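You operate a simulated robot arm through the tools that you are given. There is no shell and no other tool. Be economical: measure what you need, move in short steps, check, and stop when the job is done.

The job below is to be done with a simulated two-armed robot. You get a single attempt, and the scene is never put back.

Task
When the washer is done, turn its dial off and move both cups from the basket to the rack.
Fine: wait for the green lamp; cups clean and upright, drawer shut again; the white cup, start and prime keys stay.
Where things are to end (x, y in the base frame): green cup within 6 cm of [53, 48]; yellow cup within 6 cm of [63, 34].

It is judged by the outcome, as a careful person would: the job done as asked, and still so three seconds after it is handed in. It fails if anything else is knocked over, pushed out of place, dropped, spilled or broken.

Robot
Two 7-joint arms with two-finger grippers on one trunk, on a base that drives. Base frame: it is fixed to the floor where the robot stands at the start and does not move with it; the origin is under the middle of the robot, x ahead of it, y to its left, z up. Readings come in cm, rad, newtons and seconds.
The left shoulder is at the start at [2.4, 21.6, 108.1], the right one opposite. With the tool pointing down near the work surface each hand reaches from about 10 to 74 cm from the robot's upright axis, wherever it stands, measured 20 degrees to its own side. Places, roughly: bars of the drying rack [60, 40, 90]; green cup (7x7x6 cm) [80, 10, 70]; steel washer [100, 10, 40]; washer dial [70, 0, 80]; washer drawer [90, 0, 60]; washer panel [80, -10, 80]; washer prime key [90, -30, 80]; washer start key [80, -10, 80]; yellow cup (7x7x6 cm) [90, 0, 70]. Payload 2.2 kg a hand.
The TCP of each hand is the grasp point between the finger pads, 1.9 cm short of the fingertips. In the tool frame z runs along the fingers and y along their closing line. The gripper opens to 11.6 cm. The gripper's body begins 7 cm behind the TCP.
Orientation is that of the tool frame in the base frame, as [roll, pitch, yaw] about the fixed x, y, z axes, in that order (R = Rz(yaw) Ry(pitch) Rx(roll)). With the fingers straight down and closing along the base's y, the tool's x points along the base's -x, its y along +y and its z along -z.

Tools
- The arms move only by the tool move_arm. It takes "left_steps", "right_steps" or both (then of equal length, played together; a hand with none holds still); each is a list of rows, each an object of numbers (a shift or turn left out is 0, a gripper value left out holds the last): "grip": the opening in per cent of the stroke, from 0 (shut) to 100 (fully open); "x", "y", "z": the shift along the tool's x, y, z in units of 200 mm (1.0 is 200 mm); "rx", "ry", "rz": the turn, a rotation vector about the tool's x, y, z in units of 180 degrees (1.0 is 180 degrees). In form: [{"grip": .., "x": .., "y": .., "z": .., "rx": .., "ry": .., "rz": ..}, ...]. A call has 1 to 20 rows; each row is the pose to reach, as a shift and turn from the pose commanded when the call began, along the tool's axes at that moment. A call with a number of a shift or a turn outside -1 to 1 is refused whole. Rows are played at 5 a second. More than 5 cm and 0.15 rad between two rows, or a gripper value outside its range, and nothing of the call is played. Where a pose cannot be reached the arm comes as near as it can. A force on the tool above 60 N (or 10 N above the force at the start of the call, whichever is more), or a blocked arm, ends the call early, and 0.2 s more pass. Each finger halts on what it meets, pressing with about 43 N; the grip force reading is that of the motor and also rises with nothing between the fingers. The clock runs only during rows and for 0.2 s after the last one: add rows that repeat a pose to give the fingers time. It gives the time, the measured TCP pose, the force on the tool (base axes), the opening and the grip force at its end, in the units of the frame above (readings bear some noise), with the torque about the TCP (base axes, N m) and any sound that the robot's microphone picked up.
- Cameras (640 x 400 px; columns grow to the right, rows downward): "scene" is now at [12.98, 2.07, 125.89]; the picture's right is [0.25, -0.97, -0.00], its down [-0.48, -0.12, -0.87] and it looks along [0.84, 0.22, -0.50] (base axes); focal length 228 px, centre (320, 200). "left" rides on the left gripper at [6.9, 1.5, -9.7] in its tool frame; the picture's right is [-0.21, 0.98, 0.00], its down [-0.76, -0.17, -0.63] and it looks along [-0.62, -0.14, 0.77] (tool axes); focal length 251 px, centre (320, 200). "right" rides on the right gripper at [6.9, -1.5, -9.6] in its tool frame; the picture's right is [0.21, 0.98, 0.00], its down [-0.76, 0.17, -0.63] and it looks along [-0.62, 0.14, 0.77] (tool axes); focal length 251 px, centre (320, 200). There is no depth. A picture from a camera that has moved, and an enlarged one, comes with that camera's place and axes in the base frame and with its lens.
- snapshot(camera): a new picture of that camera. The clock stands still meanwhile.
- slide_trunk(by): slides the trunk up (or, below 0, down) by that many cm; the arms and the scene camera ride with it, the base frame stays. It gives what a move gives, with no picture.
- steer(legs): drives the robot by 1 to 6 legs, each [ahead, left, turn to the left] in cm, cm and rad, along the robot's own axes; the way and the turn of a leg run together, so that a leg with both is an arc; at most 150 cm and 3.142 rad a leg. The arms and the cameras ride along, it lands a little off, and it stops where it bumps. It gives what a move gives.
- turn_head(pan, tilt): turns the head with the scene camera to pan (to the left, within 1.396 rad either way) and tilt (down, from -0.506 to 1.204), counted from straight ahead of the robot. It gives what a move gives.
- zoom(camera, box): a new picture of the part [left, top, right, bottom] of that camera's present view, enlarged. The clock stands still meanwhile.
- job_done(): hands the job in; it is judged then, once.

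Go step by step. Nothing tells you exact positions but the pictures and the camera data: compare them with the known pose of the tool, close in by small moves and look again before you grip or let go. The budget is 120 turns and 92 pictures, counting those below and the enlarged ones. Unless the task says otherwise, let go and move clear before handing in, and close with one line.

The tools are called after "Emit:" as a command line: name --argument value ..., lists and objects as JSON in quotes. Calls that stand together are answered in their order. move_arm: Moves the arms, as the interface text tells. Its arguments: {"type":"object","properties":{"left_steps":{"type":"array"},"right_steps":{"type":"array"}},"required":[]} The other tools are called the same way: slide_trunk (by) slides the trunk up or down; steer (legs) drives the base; turn_head (pan, tilt) turns the head that bears the scene camera; snapshot (camera) takes a picture; zoom (camera, box) takes an enlarged picture of a part of a camera's view; job_done () hands the job in.

At the start:

```text
clock: 0.0
left_tcp_pos: [52.7, 17.79, 111.47]
left_ee_rot: [3.141, -0.002, -3.141]
left_force: [-0.2, 0.5, -0.7]
left_torque: [0.0, -0.03, 0.0]
left_opening: 11.59
left_gripper_force: 0.0
right_tcp_pos: [45.09, -14.46, 116.57]
right_ee_rot: [3.141, -0.002, 3.14]
right_force: [0.6, -0.2, 0.8]
right_torque: [0.0, 0.02, 0.01]
right_opening: 11.6
right_gripper_force: 0.0
trunk travel left (down, up): [-22.5, 26.5]
robot x, y, heading: [-0.02, -0.11, 0.001]
head pan, tilt: [0.253, 0.515]
```

scene: 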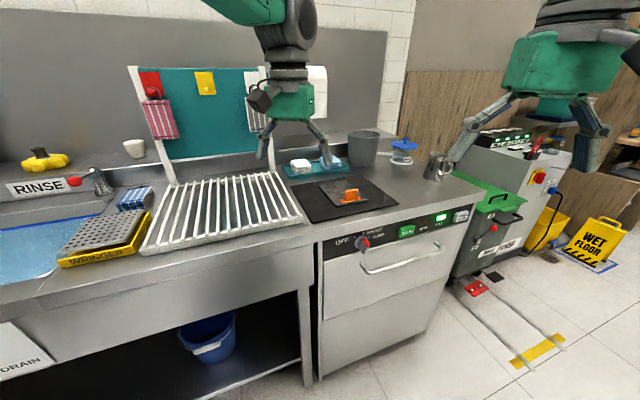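
right: 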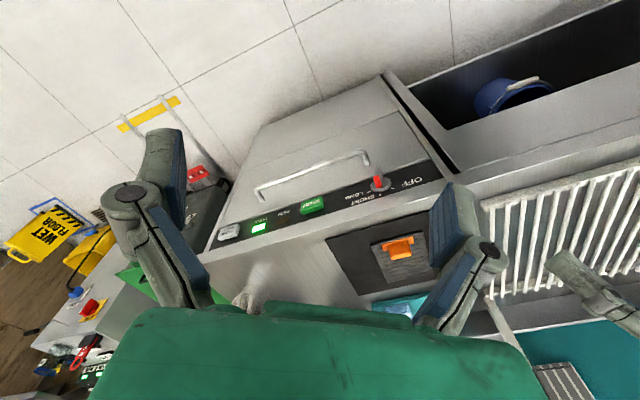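
left: 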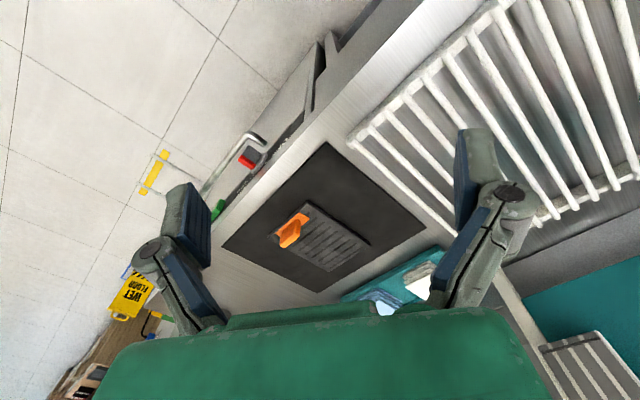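

I see the rack to the left and the washer with its panel, dial and drawer handle ahead. I zoom in on the panel to read the lamp and dial.

Emit:
zoom --camera "scene" --box '[310, 190, 490, 300]'

Emit:
zoom --camera "scene" --box '[130, 60, 450, 260]'

```text
3.56 times, centred on (400, 245) of scene
camera zoom: at [12.98, 2.07, 125.89], right [0.25, -0.97, 0.0], down [-0.48, -0.12, -0.87], along [0.84, 0.22, -0.5], focal length 810 px, centre (36, 40)
```

zoom: 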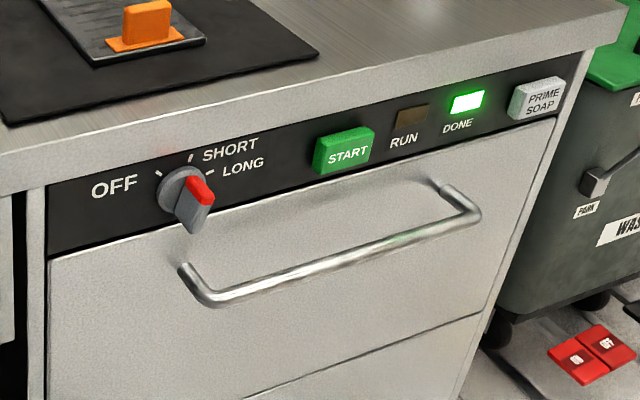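

```text
2.00 times, centred on (290, 160) of scene
camera zoom: at [12.98, 2.07, 125.89], right [0.25, -0.97, 0.0], down [-0.48, -0.12, -0.87], along [0.84, 0.22, -0.5], focal length 456 px, centre (380, 280)
```

zoom: 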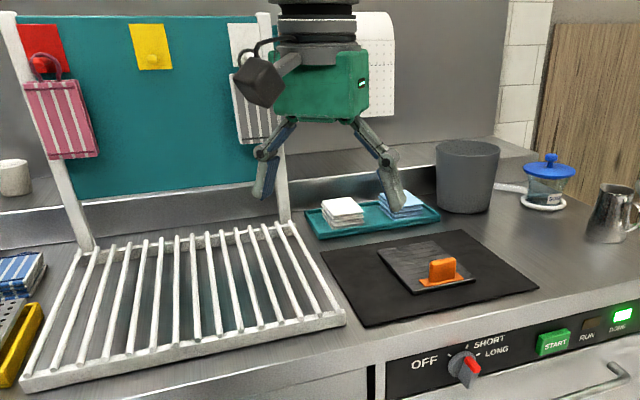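

The DONE lamp already glows green, the dial points at LONG, and the washer front runs obliquely (its normal about 0.58 rad to my left). I turn to face it and shift to my right, then look again.

Emit:
steer --legs '[[0, 0, 0.58], [-5, -22, 0]]'

Emit:
turn_head --pan 0 --tilt 0.6

Emit:
snapshot --camera "scene"

```text
clock: 3.3
left_tcp_pos: [42.37, 21.92, 111.49]
left_ee_rot: [-3.14, 0.002, -2.581]
left_force: [-0.1, -0.4, -0.7]
left_torque: [-0.03, -0.01, -0.03]
left_opening: 11.61
left_gripper_force: 0.3
right_tcp_pos: [53.0, -9.51, 116.61]
right_ee_rot: [-3.141, 0.001, -2.583]
right_force: [-0.2, 0.5, 0.1]
right_torque: [-0.01, 0.01, 0.0]
right_opening: 11.61
right_gripper_force: 0.0
trunk travel left (down, up): [-22.5, 26.5]
robot x, y, heading: [7.06, -21.02, 0.558]
head pan, tilt: [0.253, 0.515]
```

```text
clock: 4.0
left_tcp_pos: [42.22, 21.53, 111.6]
left_ee_rot: [-3.141, 0.004, -2.582]
left_force: [0.5, -0.2, 1.3]
left_torque: [0.02, -0.02, 0.02]
left_opening: 11.6
left_gripper_force: 0.0
right_tcp_pos: [52.58, -9.72, 116.7]
right_ee_rot: [3.141, 0.005, -2.582]
right_force: [1.3, -1.2, -0.2]
right_torque: [-0.02, -0.01, 0.03]
right_opening: 11.59
right_gripper_force: 0.1
trunk travel left (down, up): [-22.5, 26.5]
robot x, y, heading: [7.42, -21.0, 0.562]
head pan, tilt: [0.0, 0.6]
```

```text
86 pictures are left
camera scene: at [18.49, -14.49, 125.13], right [0.53, -0.85, 0.0], down [-0.48, -0.3, -0.82], along [0.7, 0.44, -0.57], focal length 228 px, centre (320, 200)
```

scene: 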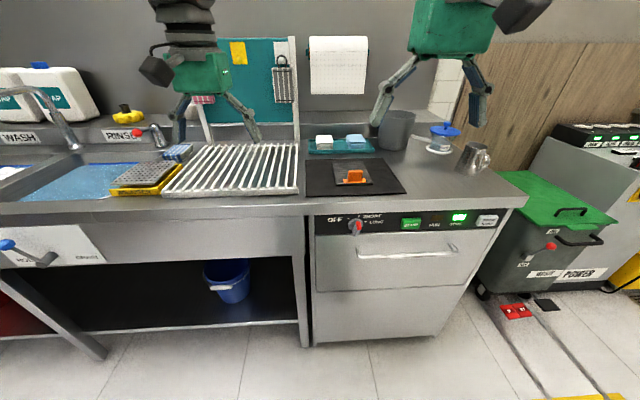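

Emit:
zoom --camera "scene" --box '[290, 140, 530, 290]'

Emit:
zoom --camera "scene" --box '[130, 80, 330, 220]'

```text
2.67 times, centred on (410, 215) of scene
camera zoom: at [18.49, -14.49, 125.13], right [0.53, -0.85, 0.0], down [-0.48, -0.3, -0.82], along [0.7, 0.44, -0.57], focal length 607 px, centre (80, 160)
```

zoom: 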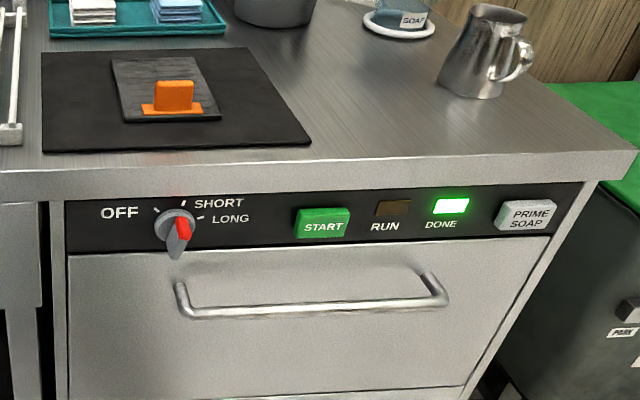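

```text
2.86 times, centred on (230, 150) of scene
camera zoom: at [18.49, -14.49, 125.13], right [0.53, -0.85, 0.0], down [-0.48, -0.3, -0.82], along [0.7, 0.44, -0.57], focal length 651 px, centre (577, 343)
```

zoom: 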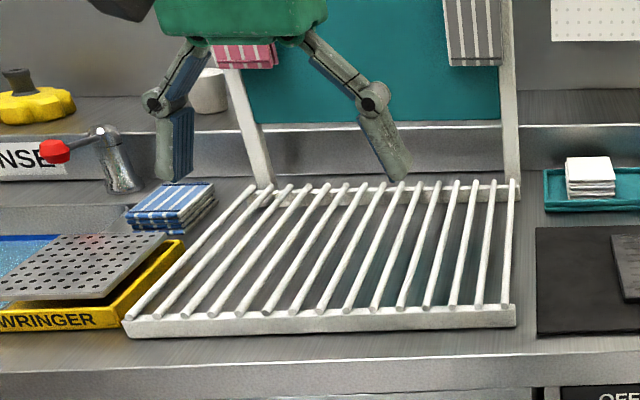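

The DONE lamp sits at about (84, -21, 83.5) by two-view triangulation, and the washer's normal heads at about 0.617 rad; the dial is near (66, 4, 82.6). I square up and bring the right hand forward-pointing in front of the dial.

Emit:
steer --legs '[[0, 0, 0.055]]'

Emit:
move_arm --right_steps '[{"ry": -0.042, "z": 0.075, "grip": 100}, {"ry": -0.084, "z": 0.15}, {"ry": -0.126, "z": 0.225}, {"ry": -0.168, "z": 0.3}, {"ry": -0.21, "z": 0.375}, {"ry": -0.252, "z": 0.45}, {"ry": -0.294, "z": 0.525}, {"ry": -0.336, "z": 0.6}, {"ry": -0.378, "z": 0.675}, {"ry": -0.42, "z": 0.75}, {"ry": -0.462, "z": 0.825}, {"ry": -0.5, "z": 0.9}, {"ry": -0.5, "z": 0.9}]'

Emit:
snapshot --camera "right"

```text
clock: 4.9
left_tcp_pos: [39.78, 23.65, 111.53]
left_ee_rot: [-3.139, 0.002, -2.528]
left_force: [-0.1, -0.4, -0.7]
left_torque: [-0.02, 0.02, 0.0]
left_opening: 11.6
left_gripper_force: 0.0
right_tcp_pos: [52.08, -7.12, 116.79]
right_ee_rot: [-3.14, 0.002, -2.53]
right_force: [-0.2, 0.0, 0.2]
right_torque: [-0.03, -0.01, -0.01]
right_opening: 11.62
right_gripper_force: 0.0
trunk travel left (down, up): [-22.5, 26.5]
robot x, y, heading: [7.67, -21.22, 0.615]
head pan, tilt: [0.0, 0.6]
```

```text
clock: 7.7
left_tcp_pos: [39.51, 23.3, 111.78]
left_ee_rot: [-3.139, 0.008, -2.528]
left_force: [-0.3, 0.0, 0.1]
left_torque: [0.02, 0.03, 0.02]
left_opening: 11.63
left_gripper_force: 0.0
right_tcp_pos: [52.06, -7.05, 98.95]
right_ee_rot: [-0.08, 1.562, 0.54]
right_force: [-0.1, -0.5, 0.6]
right_torque: [0.0, 0.01, 0.01]
right_opening: 11.6
right_gripper_force: 0.1
right hand out of reach, approached as far as the arm can: row 9, 10, 11
trunk travel left (down, up): [-22.5, 26.5]
robot x, y, heading: [7.25, -20.9, 0.611]
head pan, tilt: [0.0, 0.6]
```

```text
83 pictures are left
camera right: at [45.16, -13.85, 91.95], right [-0.56, 0.8, -0.22], down [-0.62, -0.23, 0.75], along [0.55, 0.56, 0.62], focal length 251 px, centre (320, 200)
```

right: 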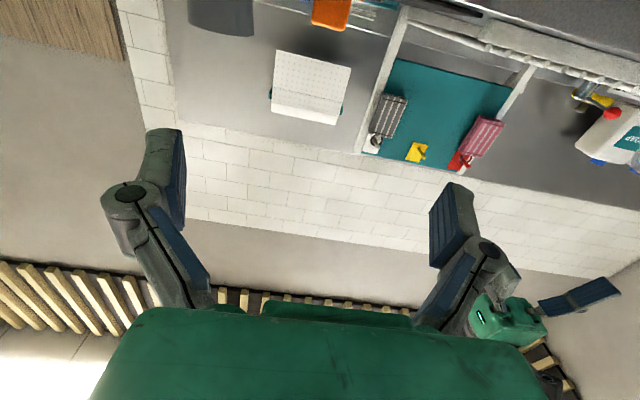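

Emit:
zoom --camera "scene" --box '[315, 190, 411, 250]'

```text
6.67 times, centred on (363, 220) of scene
camera zoom: at [18.04, -13.81, 125.14], right [0.58, -0.82, 0.0], down [-0.46, -0.33, -0.82], along [0.67, 0.47, -0.57], focal length 1518 px, centre (33, 67)
```

zoom: 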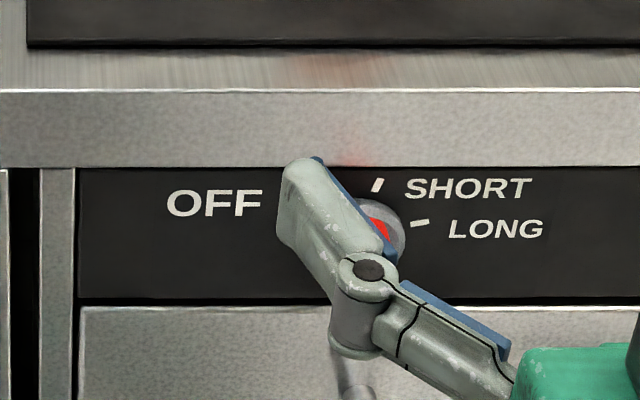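

Emit:
move_arm --right_steps '[{"rz": 0.045, "x": 0.1, "y": -0.1}, {"rz": 0.09, "x": 0.2, "y": -0.2}, {"rz": 0.135, "x": 0.3, "y": -0.3}, {"rz": 0.18, "x": 0.4, "y": -0.4}, {"rz": 0.225, "x": 0.5, "y": -0.5}, {"rz": 0.27, "x": 0.6, "y": -0.5}, {"rz": 0.315, "x": 0.7, "y": -0.5}, {"rz": 0.36, "x": 0.8, "y": -0.5, "grip": 40}, {"rz": 0.4, "x": 0.8, "y": -0.5}, {"rz": 0.417, "x": 0.8, "y": -0.5}]'

Emit:
zoom --camera "scene" --box '[315, 180, 443, 260]'

Emit:
snapshot --camera "scene"

```text
clock: 9.9
left_tcp_pos: [39.81, 23.11, 111.86]
left_ee_rot: [3.139, 0.008, -2.529]
left_force: [-0.4, -1.1, 0.3]
left_torque: [0.03, -0.02, -0.01]
left_opening: 11.58
left_gripper_force: 0.1
right_tcp_pos: [59.15, -9.71, 108.81]
right_ee_rot: [1.691, 0.286, 2.204]
right_force: [0.8, 0.6, 0.3]
right_torque: [0.0, -0.01, 0.07]
right_opening: 4.65
right_gripper_force: 0.0
right hand out of reach, approached as far as the arm can: row 1, 2, 3, 4, 5, 6, 7, 8, 9, 10
trunk travel left (down, up): [-22.5, 26.5]
robot x, y, heading: [7.78, -21.13, 0.614]
head pan, tilt: [0.0, 0.6]
```

```text
5.00 times, centred on (379, 220) of scene
camera zoom: at [18.34, -14.16, 125.12], right [0.58, -0.82, 0.0], down [-0.47, -0.33, -0.82], along [0.67, 0.48, -0.57], focal length 1139 px, centre (25, 100)
```

zoom: 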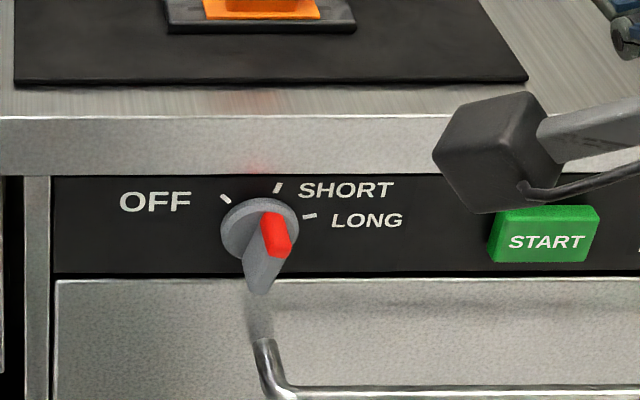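

```text
80 pictures are left
camera scene: at [18.34, -14.16, 125.12], right [0.58, -0.82, 0.0], down [-0.47, -0.33, -0.82], along [0.67, 0.48, -0.57], focal length 228 px, centre (320, 200)
```

scene: 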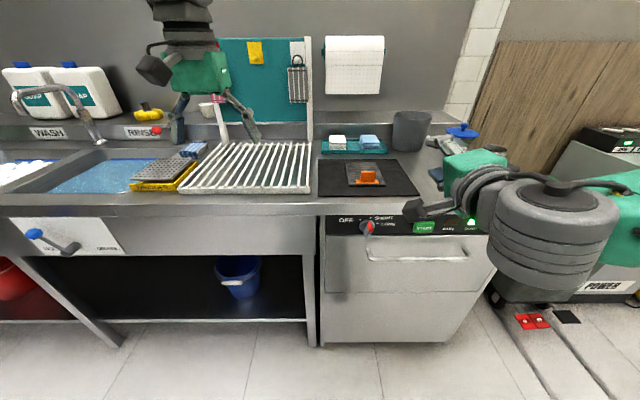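

The right arm cannot reach low with a level tool from this shoulder height; lowering the trunk will help both the reach and my view of the dial. Both hands hang in front of the counter edge, so lowering is clear.

Emit:
slide_trunk --by -12

Emit:
snapshot --camera "scene"

```text
clock: 11.4
left_tcp_pos: [39.65, 23.32, 99.87]
left_ee_rot: [-3.141, 0.005, -2.526]
left_force: [-0.4, 0.0, -0.7]
left_torque: [0.0, 0.02, 0.02]
left_opening: 11.61
left_gripper_force: 0.1
right_tcp_pos: [59.02, -9.66, 96.66]
right_ee_rot: [1.692, 0.287, 2.204]
right_force: [-0.1, 0.0, -0.5]
right_torque: [0.0, -0.08, 0.03]
right_opening: 4.65
right_gripper_force: 0.0
trunk travel left (down, up): [-10.5, 38.5]
robot x, y, heading: [7.67, -21.01, 0.614]
head pan, tilt: [0.0, 0.6]
```

```text
79 pictures are left
camera scene: at [18.13, -13.94, 113.14], right [0.58, -0.82, 0.0], down [-0.46, -0.33, -0.82], along [0.67, 0.48, -0.57], focal length 228 px, centre (320, 200)
```

scene: 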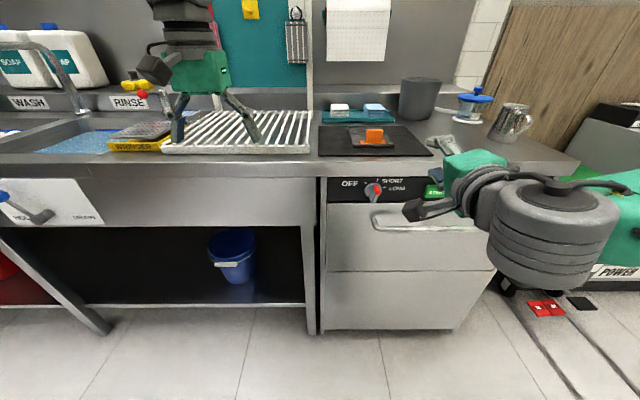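

Emit:
slide_trunk --by -9.5

Emit:
zoom --camera "scene" --box '[310, 110, 470, 210]'

```text
clock: 12.7
left_tcp_pos: [39.69, 23.27, 90.36]
left_ee_rot: [3.141, 0.007, -2.528]
left_force: [0.2, -0.9, -0.3]
left_torque: [-0.01, 0.02, 0.02]
left_opening: 11.59
left_gripper_force: 0.0
right_tcp_pos: [58.85, -9.39, 87.39]
right_ee_rot: [1.692, 0.288, 2.205]
right_force: [-0.7, -0.4, 0.0]
right_torque: [0.0, 0.04, 0.03]
right_opening: 4.63
right_gripper_force: 0.1
trunk travel left (down, up): [-1.0, 48.0]
robot x, y, heading: [7.26, -21.26, 0.614]
head pan, tilt: [0.0, 0.6]
```

```text
4.00 times, centred on (390, 160) of scene
camera zoom: at [18.1, -13.96, 103.64], right [0.58, -0.82, 0.0], down [-0.46, -0.33, -0.82], along [0.67, 0.48, -0.57], focal length 911 px, centre (40, 360)
```

zoom: 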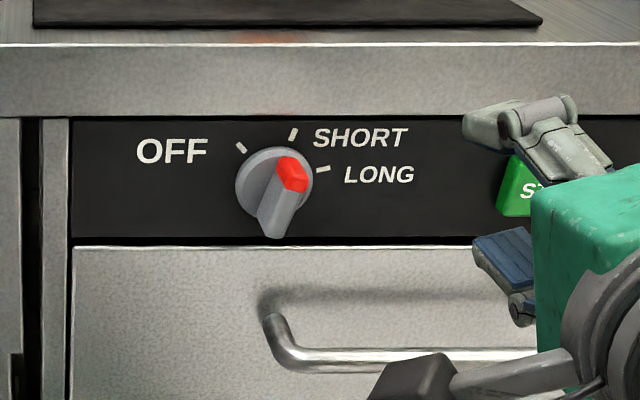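

Now it is clear: the dial's red tip points at SHORT (about 72° up from right), OFF is at about 135°. The dial is at depth 56.8 along the washer's normal, z 81.75; I bring the right hand before it with the fingers closing across the wing.

Emit:
move_arm --right_steps '[{"rz": -0.044, "rx": -0.005, "x": 0.05, "y": -0.025}, {"rz": -0.088, "rx": -0.01, "x": 0.1, "y": -0.05}, {"rz": -0.132, "rx": -0.015, "x": 0.15, "y": -0.075}, {"rz": -0.176, "rx": -0.02, "x": 0.2, "y": -0.1}, {"rz": -0.22, "rx": -0.025, "x": 0.25, "y": -0.125, "z": 0.03}, {"rz": -0.264, "rx": -0.03, "ry": -0.003, "x": 0.3, "y": -0.15, "z": 0.06}, {"rz": -0.308, "rx": -0.036, "ry": -0.005, "x": 0.368, "y": -0.185, "z": 0.1}, {"rz": -0.308, "rx": -0.036, "ry": -0.005, "x": 0.368, "y": -0.185, "z": 0.1}]'

Emit:
zoom --camera "scene" --box '[310, 110, 470, 210]'

```text
clock: 14.4
left_tcp_pos: [39.49, 23.34, 90.26]
left_ee_rot: [-3.14, 0.007, -2.525]
left_force: [0.1, 0.6, 0.3]
left_torque: [0.01, 0.02, 0.03]
left_opening: 11.61
left_gripper_force: 0.1
right_tcp_pos: [56.62, -3.83, 81.54]
right_ee_rot: [1.659, 1.254, 2.316]
right_force: [-0.2, -0.1, 0.2]
right_torque: [-0.02, -0.02, -0.03]
right_opening: 4.64
right_gripper_force: 0.1
trunk travel left (down, up): [-1.0, 48.0]
robot x, y, heading: [7.59, -21.25, 0.611]
head pan, tilt: [0.0, 0.6]
```

```text
4.00 times, centred on (390, 160) of scene
camera zoom: at [18.04, -13.84, 103.62], right [0.58, -0.82, 0.0], down [-0.46, -0.33, -0.82], along [0.67, 0.47, -0.57], focal length 911 px, centre (40, 360)
```

zoom: 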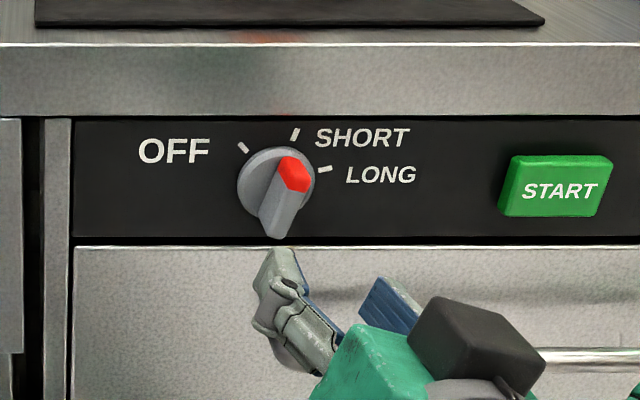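

Emit:
move_arm --right_steps '[{"rx": 0.005, "ry": -0.006, "z": 0.1, "grip": 45}, {"rx": 0.011, "ry": -0.013, "z": 0.2, "x": -0.02, "y": 0.0}, {"rx": 0.011, "ry": -0.013, "z": 0.3, "x": -0.02, "y": 0.0}, {"rx": 0.011, "ry": -0.013, "z": 0.35, "x": -0.02, "y": 0.0}, {"rx": 0.011, "ry": -0.013, "z": 0.35, "x": -0.02, "y": 0.0}]'

Emit:
zoom --camera "scene" --box '[334, 120, 430, 180]'

Emit:
snapshot --camera "right"

```text
clock: 15.7
left_tcp_pos: [39.6, 23.3, 90.21]
left_ee_rot: [-3.141, 0.008, -2.527]
left_force: [0.4, 0.6, 0.6]
left_torque: [0.03, 0.02, 0.01]
left_opening: 11.62
left_gripper_force: 0.1
right_tcp_pos: [62.3, 0.36, 81.63]
right_ee_rot: [1.566, 1.254, 2.185]
right_force: [-0.7, -0.7, -0.1]
right_torque: [0.01, 0.01, -0.02]
right_opening: 5.21
right_gripper_force: 0.1
trunk travel left (down, up): [-1.0, 48.0]
robot x, y, heading: [7.64, -20.88, 0.613]
head pan, tilt: [0.0, 0.6]
```

```text
6.67 times, centred on (382, 150) of scene
camera zoom: at [18.07, -13.84, 103.62], right [0.58, -0.82, 0.0], down [-0.46, -0.33, -0.82], along [0.67, 0.47, -0.57], focal length 1518 px, centre (-93, 533)
```

zoom: 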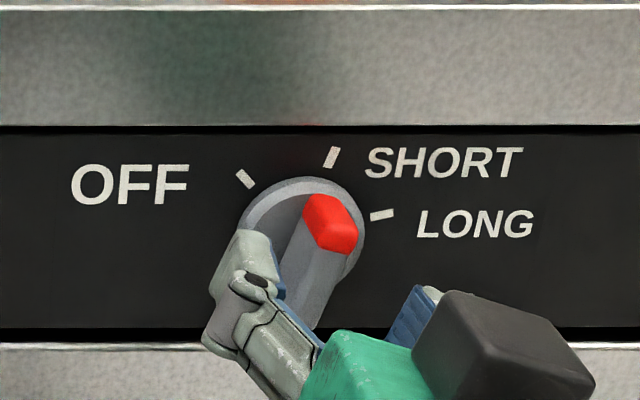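

```text
75 pictures are left
camera right: at [54.11, -4.6, 74.71], right [-0.58, 0.81, 0.1], down [-0.47, -0.43, 0.77], along [0.67, 0.4, 0.63], focal length 251 px, centre (320, 200)
```

right: 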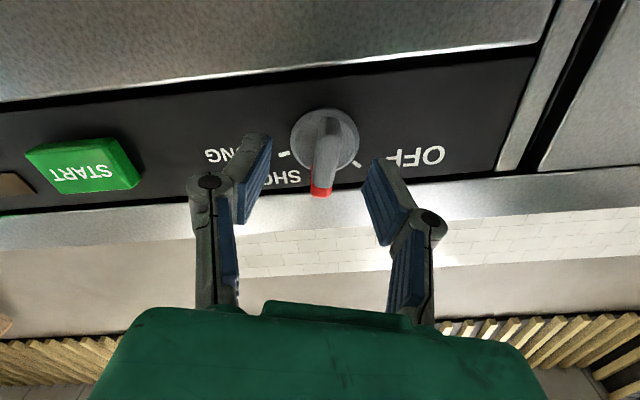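

Emit:
move_arm --right_steps '[{"z": 0.06}, {"z": 0.1}, {"z": 0.1, "grip": 25}, {"z": 0.1, "grip": 0}, {"z": 0.1, "grip": 0}, {"z": 0.1, "grip": 0}]'

Emit:
zoom --camera "scene" --box '[334, 120, 430, 180]'

```text
clock: 17.1
left_tcp_pos: [39.48, 23.53, 90.25]
left_ee_rot: [-3.138, 0.006, -2.526]
left_force: [-0.5, 0.6, 0.4]
left_torque: [0.03, -0.01, 0.0]
left_opening: 11.63
left_gripper_force: 0.0
right_tcp_pos: [63.72, 1.91, 81.81]
right_ee_rot: [1.561, 1.257, 2.181]
right_force: [-0.9, 12.9, 8.4]
right_torque: [-0.21, 0.24, 0.32]
right_opening: 1.34
right_gripper_force: 39.4
trunk travel left (down, up): [-1.0, 48.0]
robot x, y, heading: [7.56, -21.14, 0.612]
head pan, tilt: [0.0, 0.6]
```

```text
6.67 times, centred on (382, 150) of scene
camera zoom: at [17.89, -13.59, 103.63], right [0.58, -0.82, 0.0], down [-0.46, -0.33, -0.82], along [0.67, 0.47, -0.57], focal length 1518 px, centre (-93, 533)
```

zoom: 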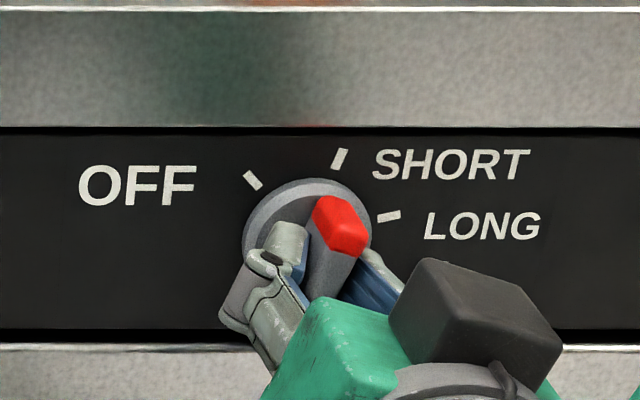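

Emit:
move_arm --right_steps '[{"rz": -0.04}, {"rz": -0.08}, {"rz": -0.12}, {"rz": -0.16}, {"rz": -0.2}, {"rz": -0.24}, {"rz": -0.28}, {"rz": -0.32}, {"rz": -0.35}, {"rz": -0.35}]'

Emit:
zoom --camera "scene" --box '[334, 120, 430, 180]'

```text
clock: 19.2
left_tcp_pos: [39.43, 23.48, 90.29]
left_ee_rot: [-3.139, 0.008, -2.528]
left_force: [-0.6, -0.1, 0.7]
left_torque: [0.0, 0.01, 0.0]
left_opening: 11.6
left_gripper_force: 0.0
right_tcp_pos: [63.9, 1.66, 81.81]
right_ee_rot: [-1.565, 0.784, -0.951]
right_force: [8.2, 5.3, 14.8]
right_torque: [0.15, -0.16, -0.03]
right_opening: 1.33
right_gripper_force: 39.7
trunk travel left (down, up): [-1.0, 48.0]
robot x, y, heading: [7.4, -21.03, 0.615]
head pan, tilt: [0.0, 0.6]
```

```text
6.67 times, centred on (382, 150) of scene
camera zoom: at [17.97, -13.8, 103.64], right [0.58, -0.82, 0.0], down [-0.46, -0.33, -0.82], along [0.67, 0.47, -0.57], focal length 1518 px, centre (-93, 533)
```

zoom: 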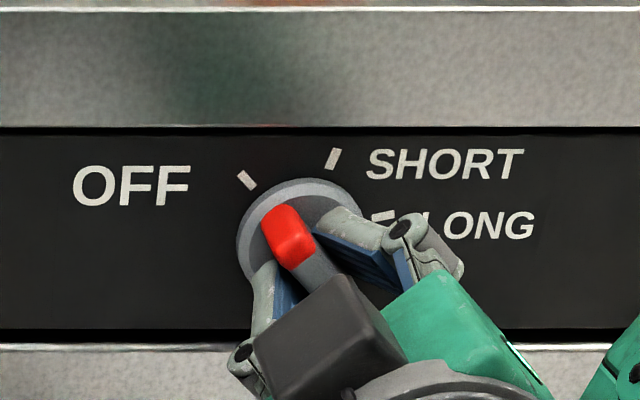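

Emit:
move_arm --right_steps '[{"grip": 20}, {"grip": 45}, {"grip": 45, "z": -0.1}, {"grip": 45, "z": -0.25}, {"grip": 45, "z": -0.4}, {"grip": 45, "z": -0.4}]'

Emit:
zoom --camera "scene" --box '[310, 120, 470, 220]'

Emit:
snapshot --camera "right"

```text
clock: 20.6
left_tcp_pos: [39.67, 23.32, 90.26]
left_ee_rot: [-3.139, 0.005, -2.525]
left_force: [-0.3, -0.2, -0.3]
left_torque: [-0.01, 0.04, 0.04]
left_opening: 11.58
left_gripper_force: 0.1
right_tcp_pos: [57.13, -3.16, 81.57]
right_ee_rot: [-1.57, 0.785, -0.951]
right_force: [0.5, -0.9, -0.6]
right_torque: [0.01, 0.02, 0.02]
right_opening: 5.24
right_gripper_force: 0.0
trunk travel left (down, up): [-1.0, 48.0]
robot x, y, heading: [7.73, -21.15, 0.615]
head pan, tilt: [0.0, 0.6]
```

```text
4.00 times, centred on (390, 170) of scene
camera zoom: at [18.04, -13.82, 103.62], right [0.58, -0.82, 0.0], down [-0.46, -0.33, -0.82], along [0.67, 0.47, -0.57], focal length 911 px, centre (40, 320)
```

zoom: 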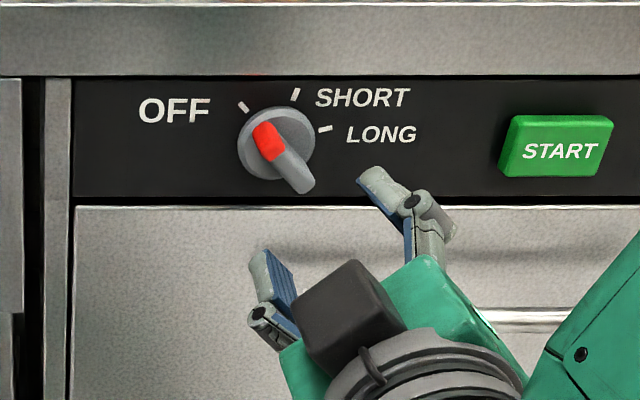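

```text
71 pictures are left
camera right: at [52.95, -13.62, 77.9], right [-0.31, 0.44, -0.84], down [-0.89, 0.16, 0.42], along [0.32, 0.88, 0.34], focal length 251 px, centre (320, 200)
```

right: 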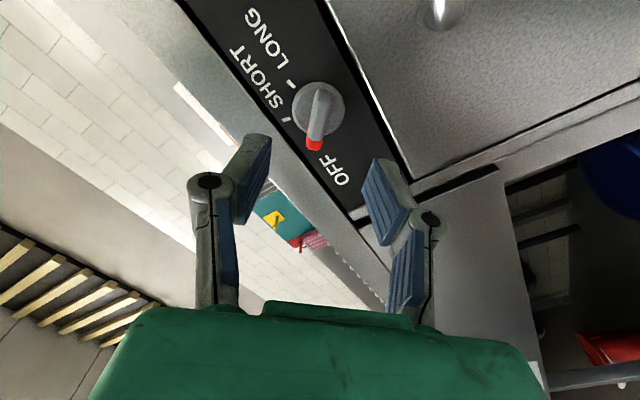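

The dial now points at OFF. Next is the drawer handle: a horizontal bar around depth 52.7, z 72.7, spanning tangentially 36–67. I rotate the right hand so it closes vertically and bring it in front of the bar.

Emit:
move_arm --right_steps '[{"x": 0.12, "y": -0.03, "rz": -0.035, "grip": 60}, {"x": 0.24, "y": -0.06, "rz": -0.07}, {"x": 0.36, "y": -0.09, "rz": -0.105}, {"x": 0.48, "y": -0.12, "rz": -0.14}, {"x": 0.6, "y": -0.15, "rz": -0.175}, {"x": 0.72, "y": -0.18, "rz": -0.21}, {"x": 0.825, "y": -0.195, "rz": -0.25}, {"x": 0.825, "y": -0.195, "rz": -0.25}]'

Emit:
snapshot --camera "scene"

Emit:
snapshot --camera "right"

```text
clock: 22.4
left_tcp_pos: [39.47, 23.27, 90.49]
left_ee_rot: [-3.14, 0.011, -2.528]
left_force: [-0.1, -0.2, 0.2]
left_torque: [0.03, -0.05, 0.02]
left_opening: 11.59
left_gripper_force: 0.1
right_tcp_pos: [65.67, -17.39, 71.44]
right_ee_rot: [-1.522, 0.038, -0.994]
right_force: [0.2, 0.5, 0.0]
right_torque: [-0.01, 0.01, -0.01]
right_opening: 6.97
right_gripper_force: 0.1
right hand out of reach, approached as far as the arm can: row 5, 6, 7, 8
trunk travel left (down, up): [-1.0, 48.0]
robot x, y, heading: [7.85, -21.46, 0.614]
head pan, tilt: [0.0, 0.6]
```

```text
70 pictures are left
camera scene: at [17.93, -13.92, 103.66], right [0.58, -0.82, 0.0], down [-0.46, -0.33, -0.82], along [0.67, 0.48, -0.57], focal length 228 px, centre (320, 200)
```

scene: 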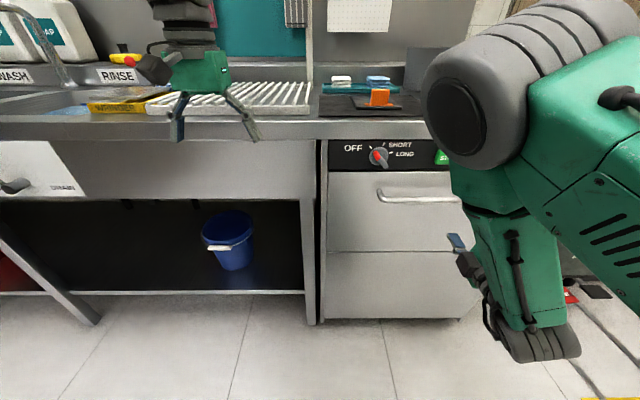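

```text
69 pictures are left
camera right: at [61.41, -28.52, 72.23], right [0.14, -0.12, -0.98], down [-0.94, 0.3, -0.17], along [0.32, 0.95, -0.07], focal length 251 px, centre (320, 200)
```

right: 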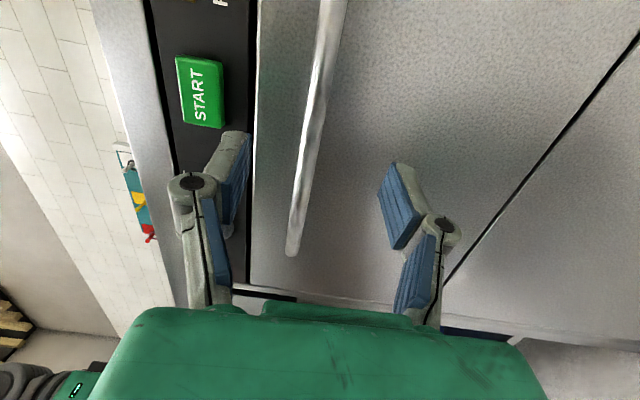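

Emit:
move_arm --right_steps '[{"z": 0.1, "y": -0.015}, {"z": 0.2, "y": -0.03}, {"z": 0.3, "y": -0.03}, {"z": 0.4, "y": -0.03}, {"z": 0.455, "y": -0.03}, {"z": 0.455, "y": -0.03}]'

Emit:
snapshot --camera "right"

```text
clock: 23.9
left_tcp_pos: [39.64, 23.34, 90.32]
left_ee_rot: [-3.139, 0.008, -2.527]
left_force: [-0.1, 1.3, -0.2]
left_torque: [0.0, 0.01, -0.01]
left_opening: 11.6
left_gripper_force: 0.0
right_tcp_pos: [69.74, -15.53, 71.51]
right_ee_rot: [-1.503, 0.038, -1.015]
right_force: [-0.2, -0.3, 0.8]
right_torque: [-0.04, 0.02, 0.01]
right_opening: 6.97
right_gripper_force: 0.0
right hand out of reach, approached as far as the arm can: row 2, 3, 4, 5, 6
trunk travel left (down, up): [-1.0, 48.0]
robot x, y, heading: [7.58, -21.15, 0.613]
head pan, tilt: [0.0, 0.6]
```

```text
68 pictures are left
camera right: at [65.24, -26.52, 72.18], right [0.15, -0.12, -0.98], down [-0.93, 0.32, -0.18], along [0.34, 0.94, -0.06], focal length 251 px, centre (320, 200)
```

right: 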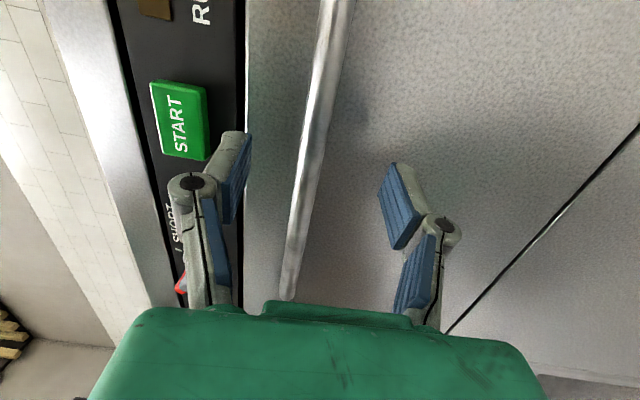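

Emit:
steer --legs '[[4.6, 0, 0]]'

Emit:
snapshot --camera "right"

```text
clock: 24.8
left_tcp_pos: [43.46, 26.12, 90.04]
left_ee_rot: [-3.14, 0.003, -2.527]
left_force: [0.3, -0.2, -1.0]
left_torque: [0.01, 0.04, 0.02]
left_opening: 11.6
left_gripper_force: 0.1
right_tcp_pos: [73.59, -12.72, 71.25]
right_ee_rot: [-1.507, 0.039, -1.017]
right_force: [0.1, -0.2, -1.0]
right_torque: [-0.03, -0.01, 0.01]
right_opening: 6.98
right_gripper_force: 0.0
trunk travel left (down, up): [-1.0, 48.0]
robot x, y, heading: [11.42, -18.74, 0.616]
head pan, tilt: [0.0, 0.6]
```

```text
67 pictures are left
camera right: at [69.03, -23.83, 72.09], right [0.15, -0.12, -0.98], down [-0.93, 0.32, -0.18], along [0.34, 0.94, -0.06], focal length 251 px, centre (320, 200)
```

right: 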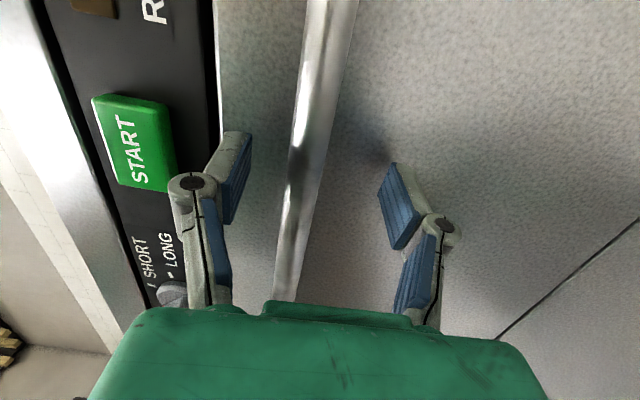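

Emit:
move_arm --right_steps '[{"grip": 30}, {"grip": 0}, {"grip": 0}, {"grip": 0}, {"grip": 0}]'

Emit:
snapshot --camera "right"

```text
clock: 25.9
left_tcp_pos: [42.86, 25.87, 90.48]
left_ee_rot: [-3.139, 0.011, -2.528]
left_force: [0.2, -0.4, -0.8]
left_torque: [-0.02, 0.0, 0.01]
left_opening: 11.62
left_gripper_force: 0.0
right_tcp_pos: [73.33, -13.15, 72.21]
right_ee_rot: [-1.489, 0.037, -1.019]
right_force: [13.0, -5.6, 41.9]
right_torque: [-0.6, -0.54, -0.43]
right_opening: 0.9
right_gripper_force: 36.4
trunk travel left (down, up): [-1.0, 48.0]
robot x, y, heading: [11.02, -18.82, 0.613]
head pan, tilt: [0.0, 0.6]
```

```text
66 pictures are left
camera right: at [68.8, -24.16, 72.75], right [0.16, -0.11, -0.98], down [-0.93, 0.33, -0.19], along [0.34, 0.94, -0.05], focal length 251 px, centre (320, 200)
```

right: 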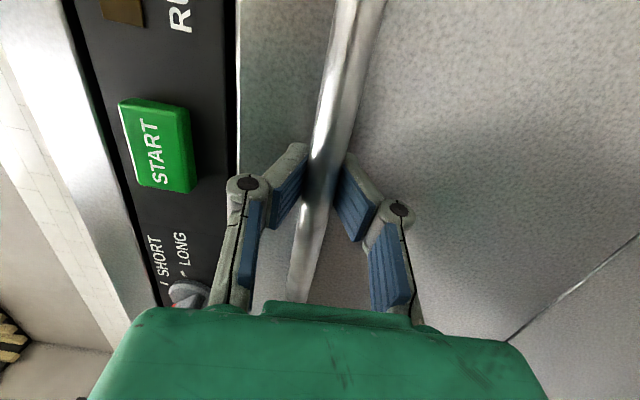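

The bar is gripped. I relieve the vertical load slightly, then pull by backing the base.

Emit:
move_arm --right_steps '[{"y": -0.03}, {"y": -0.05}, {"y": -0.05}]'

Emit:
steer --legs '[[-10, 0, 0]]'

Emit:
snapshot --camera "scene"

```text
clock: 26.8
left_tcp_pos: [43.05, 25.84, 90.33]
left_ee_rot: [-3.141, 0.006, -2.527]
left_force: [0.4, 1.3, 0.0]
left_torque: [-0.02, 0.0, -0.01]
left_opening: 11.59
left_gripper_force: 0.1
right_tcp_pos: [73.34, -13.22, 72.21]
right_ee_rot: [-1.507, 0.04, -1.026]
right_force: [8.5, 1.0, 3.7]
right_torque: [-0.75, -0.49, 0.53]
right_opening: 0.9
right_gripper_force: 36.7
trunk travel left (down, up): [-1.0, 48.0]
robot x, y, heading: [11.09, -18.63, 0.611]
head pan, tilt: [0.0, 0.6]
```

```text
clock: 27.9
left_tcp_pos: [35.01, 19.94, 90.4]
left_ee_rot: [-3.141, 0.007, -2.524]
left_force: [0.2, 0.5, 0.2]
left_torque: [-0.01, 0.0, 0.01]
left_opening: 11.6
left_gripper_force: 0.0
right_tcp_pos: [65.17, -19.05, 72.21]
right_ee_rot: [-1.507, 0.043, -1.026]
right_force: [1.6, 1.6, -24.1]
right_torque: [-0.73, -0.37, -0.45]
right_opening: 0.87
right_gripper_force: 36.5
trunk travel left (down, up): [-1.0, 48.0]
robot x, y, heading: [3.27, -24.43, 0.617]
head pan, tilt: [0.0, 0.6]
```

```text
65 pictures are left
camera scene: at [13.8, -17.01, 103.56], right [0.58, -0.82, 0.0], down [-0.47, -0.33, -0.82], along [0.67, 0.47, -0.57], focal length 228 px, centre (320, 200)
```

scene: 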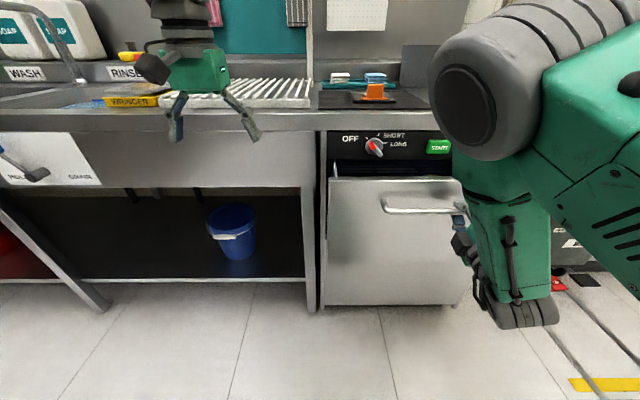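

The drawer slides out smoothly; I keep pulling.

Emit:
steer --legs '[[-14, 0, 0]]'

Emit:
snapshot --camera "scene"

```text
clock: 29.2
left_tcp_pos: [23.23, 11.83, 90.63]
left_ee_rot: [3.141, 0.011, -2.524]
left_force: [-0.6, -0.5, 0.0]
left_torque: [-0.01, -0.01, 0.01]
left_opening: 11.6
left_gripper_force: 0.0
right_tcp_pos: [53.57, -27.26, 72.24]
right_ee_rot: [-1.507, 0.046, -1.028]
right_force: [2.7, -0.5, -28.7]
right_torque: [-0.77, -0.48, -0.19]
right_opening: 0.88
right_gripper_force: 36.1
trunk travel left (down, up): [-1.0, 48.0]
robot x, y, heading: [-8.68, -32.52, 0.614]
head pan, tilt: [0.0, 0.6]
```

```text
64 pictures are left
camera scene: at [2.47, -25.08, 103.56], right [0.58, -0.82, 0.0], down [-0.47, -0.33, -0.82], along [0.67, 0.48, -0.57], focal length 228 px, centre (320, 200)
```

scene: 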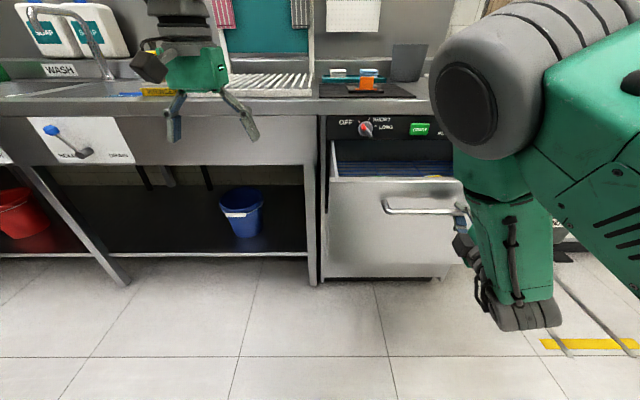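

Emit:
steer --legs '[[-9, 0, 0]]'

Emit:
snapshot --camera "scene"

```text
clock: 30.3
left_tcp_pos: [15.56, 6.33, 90.81]
left_ee_rot: [3.141, 0.016, -2.524]
left_force: [-0.8, 0.1, 0.5]
left_torque: [-0.01, -0.04, -0.03]
left_opening: 11.6
left_gripper_force: 0.0
right_tcp_pos: [45.73, -32.82, 72.22]
right_ee_rot: [-1.51, 0.047, -1.031]
right_force: [-1.2, 5.7, -33.0]
right_torque: [-0.7, -0.42, 0.03]
right_opening: 0.83
right_gripper_force: 36.1
trunk travel left (down, up): [-1.0, 48.0]
robot x, y, heading: [-16.01, -37.71, 0.616]
head pan, tilt: [0.0, 0.6]
```

```text
63 pictures are left
camera scene: at [-4.98, -30.22, 103.55], right [0.58, -0.82, 0.0], down [-0.47, -0.33, -0.82], along [0.67, 0.47, -0.57], focal length 228 px, centre (320, 200)
```

scene: 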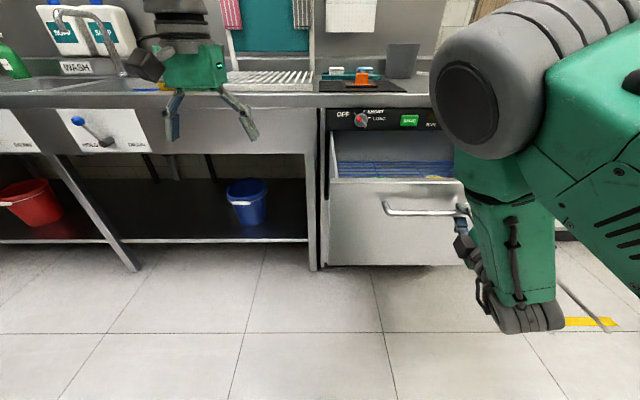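

The drawer is out about 34 cm. I release the handle, back the hand off, and raise the trunk to look in.

Emit:
move_arm --right_steps '[{"grip": 30}, {"grip": 60}, {"grip": 60, "z": -0.1}, {"grip": 60, "z": -0.25}, {"grip": 60, "z": -0.4}, {"grip": 60, "z": -0.5}]'

Emit:
slide_trunk --by 35

Emit:
turn_head --pan -0.35 --tilt 0.75

Emit:
snapshot --camera "scene"

```text
clock: 31.7
left_tcp_pos: [15.05, 6.15, 91.21]
left_ee_rot: [-3.139, 0.021, -2.526]
left_force: [-0.1, -0.2, 0.7]
left_torque: [0.02, 0.02, -0.04]
left_opening: 11.6
left_gripper_force: 0.1
right_tcp_pos: [38.27, -37.09, 70.69]
right_ee_rot: [-1.505, 0.046, -1.029]
right_force: [-0.8, -0.7, 0.0]
right_torque: [0.02, 0.0, 0.01]
right_opening: 6.95
right_gripper_force: 0.0
right hand out of reach, approached as far as the arm can: row 5, 6
trunk travel left (down, up): [-1.0, 48.0]
robot x, y, heading: [-15.81, -37.46, 0.612]
head pan, tilt: [0.0, 0.6]
```

```text
clock: 35.2
left_tcp_pos: [15.04, 6.12, 126.17]
left_ee_rot: [-3.14, 0.024, -2.524]
left_force: [-0.1, -0.6, 0.7]
left_torque: [0.01, 0.02, 0.03]
left_opening: 11.59
left_gripper_force: 0.0
right_tcp_pos: [38.32, -37.02, 105.71]
right_ee_rot: [-1.506, 0.046, -1.03]
right_force: [0.4, 0.4, 0.0]
right_torque: [0.0, -0.04, 0.02]
right_opening: 6.97
right_gripper_force: 0.0
trunk travel left (down, up): [-36.0, 13.0]
robot x, y, heading: [-16.0, -37.79, 0.615]
head pan, tilt: [0.0, 0.6]
```

```text
clock: 36.0
left_tcp_pos: [15.09, 6.11, 126.18]
left_ee_rot: [-3.14, 0.022, -2.526]
left_force: [0.6, -0.4, -0.4]
left_torque: [-0.04, -0.02, 0.0]
left_opening: 11.6
left_gripper_force: 0.0
right_tcp_pos: [38.35, -36.93, 105.57]
right_ee_rot: [-1.504, 0.047, -1.029]
right_force: [-0.3, 0.0, 0.0]
right_torque: [0.01, 0.03, 0.02]
right_opening: 6.99
right_gripper_force: 0.2
trunk travel left (down, up): [-36.0, 13.0]
robot x, y, heading: [-16.1, -37.48, 0.616]
head pan, tilt: [-0.351, 0.75]
```

```text
62 pictures are left
camera scene: at [-4.45, -33.17, 137.34], right [0.26, -0.96, 0.0], down [-0.66, -0.18, -0.73], along [0.7, 0.19, -0.68], focal length 228 px, centre (320, 200)
```

scene: 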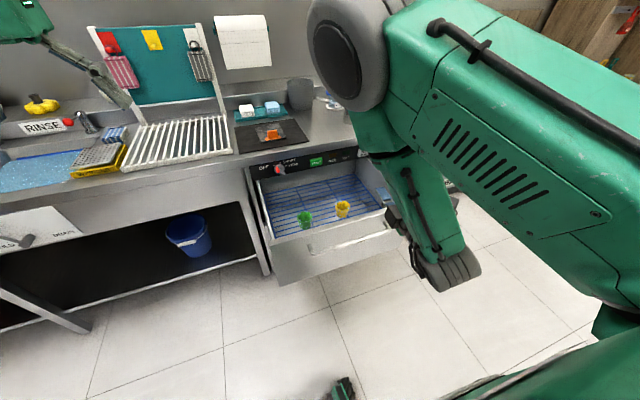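

Emit:
zoom --camera "scene" --box '[245, 140, 405, 240]'

```text
4.00 times, centred on (325, 190) of scene
camera zoom: at [-4.45, -33.17, 137.34], right [0.26, -0.96, 0.0], down [-0.66, -0.18, -0.73], along [0.7, 0.19, -0.68], focal length 911 px, centre (300, 240)
```

zoom: 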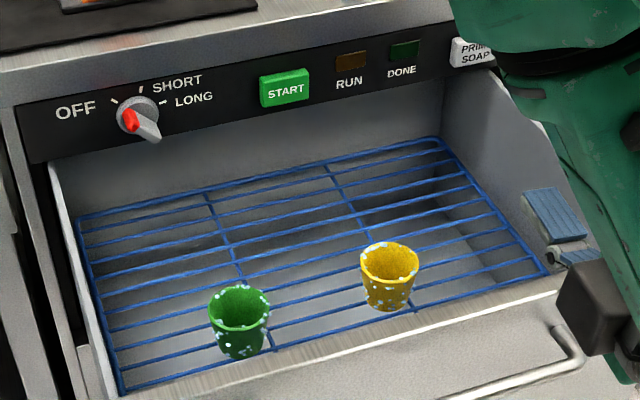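

Both cups stand upright in the basket: green at about (52, -12), yellow at about (61, -25), rims near z 73. I'll use the left hand for the cups, so first I fold the right hand back to a neutral downward pose.

Emit:
move_arm --right_steps '[{"rz": 0.045}, {"rz": 0.09}, {"rz": 0.135}, {"rz": 0.18}, {"rz": 0.225}, {"rz": 0.27}, {"rz": 0.315}, {"rz": 0.36}, {"rz": 0.405}, {"rz": 0.45}, {"rz": 0.5}]'

Emit:
move_arm --right_steps '[{"ry": 0.045, "x": -0.05}, {"ry": 0.09, "x": -0.1}, {"ry": 0.135, "x": -0.15}, {"ry": 0.18, "x": -0.2}, {"ry": 0.225, "x": -0.25}, {"ry": 0.27, "x": -0.3}, {"ry": 0.315, "x": -0.3}, {"ry": 0.36, "x": -0.3}, {"ry": 0.405, "x": -0.3}, {"ry": 0.45, "x": -0.3}, {"ry": 0.5, "x": -0.3}]'

Emit:
snapshot --camera "scene"

```text
refused: row 11 steps farther than a row can; nothing moved
```

```text
refused: row 11 steps farther than a row can; nothing moved
```

```text
60 pictures are left
camera scene: at [-4.45, -33.17, 137.34], right [0.26, -0.96, 0.0], down [-0.66, -0.18, -0.73], along [0.7, 0.19, -0.68], focal length 228 px, centre (320, 200)
```

scene: 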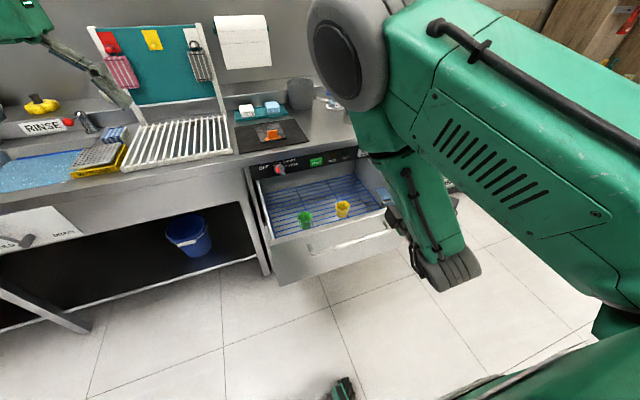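

The last row stepped too far (0.05 > 0.048); I resend with even steps.

Emit:
move_arm --right_steps '[{"rz": 0.045}, {"rz": 0.09}, {"rz": 0.135}, {"rz": 0.18}, {"rz": 0.225}, {"rz": 0.27}, {"rz": 0.315}, {"rz": 0.36}, {"rz": 0.405}, {"rz": 0.45}, {"rz": 0.475}, {"rz": 0.5}]'

Emit:
move_arm --right_steps '[{"ry": 0.045, "x": -0.05}, {"ry": 0.09, "x": -0.1}, {"ry": 0.135, "x": -0.15}, {"ry": 0.18, "x": -0.2}, {"ry": 0.225, "x": -0.25}, {"ry": 0.27, "x": -0.3}, {"ry": 0.315, "x": -0.3}, {"ry": 0.36, "x": -0.3}, {"ry": 0.405, "x": -0.3}, {"ry": 0.45, "x": -0.3}, {"ry": 0.475, "x": -0.3}, {"ry": 0.5, "x": -0.3}]'

Emit:
snapshot --camera "scene"

```text
clock: 38.6
left_tcp_pos: [15.03, 6.14, 126.24]
left_ee_rot: [-3.139, 0.023, -2.526]
left_force: [0.5, 0.4, 0.8]
left_torque: [0.02, 0.01, -0.02]
left_opening: 11.62
left_gripper_force: 0.0
right_tcp_pos: [34.67, -30.39, 108.74]
right_ee_rot: [0.586, 1.506, 1.095]
right_force: [-0.3, -0.4, -0.4]
right_torque: [-0.02, -0.01, 0.01]
right_opening: 6.95
right_gripper_force: 0.1
right hand out of reach, approached as far as the arm can: row 8, 9, 10, 11, 12
trunk travel left (down, up): [-36.0, 13.0]
robot x, y, heading: [-15.83, -37.39, 0.617]
head pan, tilt: [-0.351, 0.75]
```

```text
clock: 41.2
left_tcp_pos: [14.95, 6.36, 126.12]
left_ee_rot: [-3.138, 0.022, -2.525]
left_force: [-0.6, 0.4, -0.7]
left_torque: [0.01, 0.0, 0.0]
left_opening: 11.59
left_gripper_force: 0.1
right_tcp_pos: [34.35, -30.9, 114.89]
right_ee_rot: [3.098, 0.065, -2.604]
right_force: [0.4, 0.9, 0.9]
right_torque: [0.04, 0.03, -0.01]
right_opening: 6.97
right_gripper_force: 0.1
right hand out of reach, approached as far as the arm can: row 1, 2, 3, 4, 5
trunk travel left (down, up): [-36.0, 13.0]
robot x, y, heading: [-15.98, -37.47, 0.618]
head pan, tilt: [-0.351, 0.75]
```

```text
59 pictures are left
camera scene: at [-4.56, -32.92, 137.34], right [0.26, -0.97, 0.0], down [-0.66, -0.18, -0.73], along [0.7, 0.19, -0.68], focal length 228 px, centre (320, 200)
```

scene: 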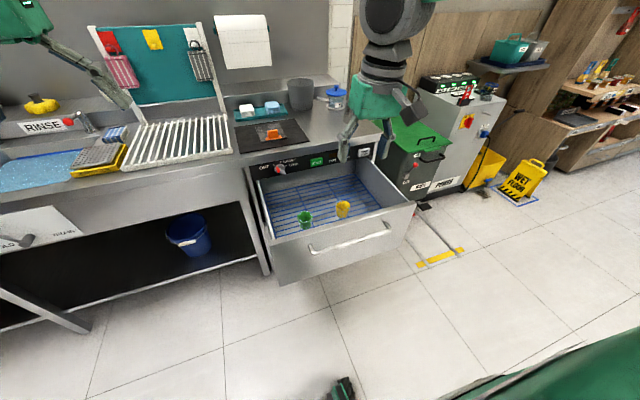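

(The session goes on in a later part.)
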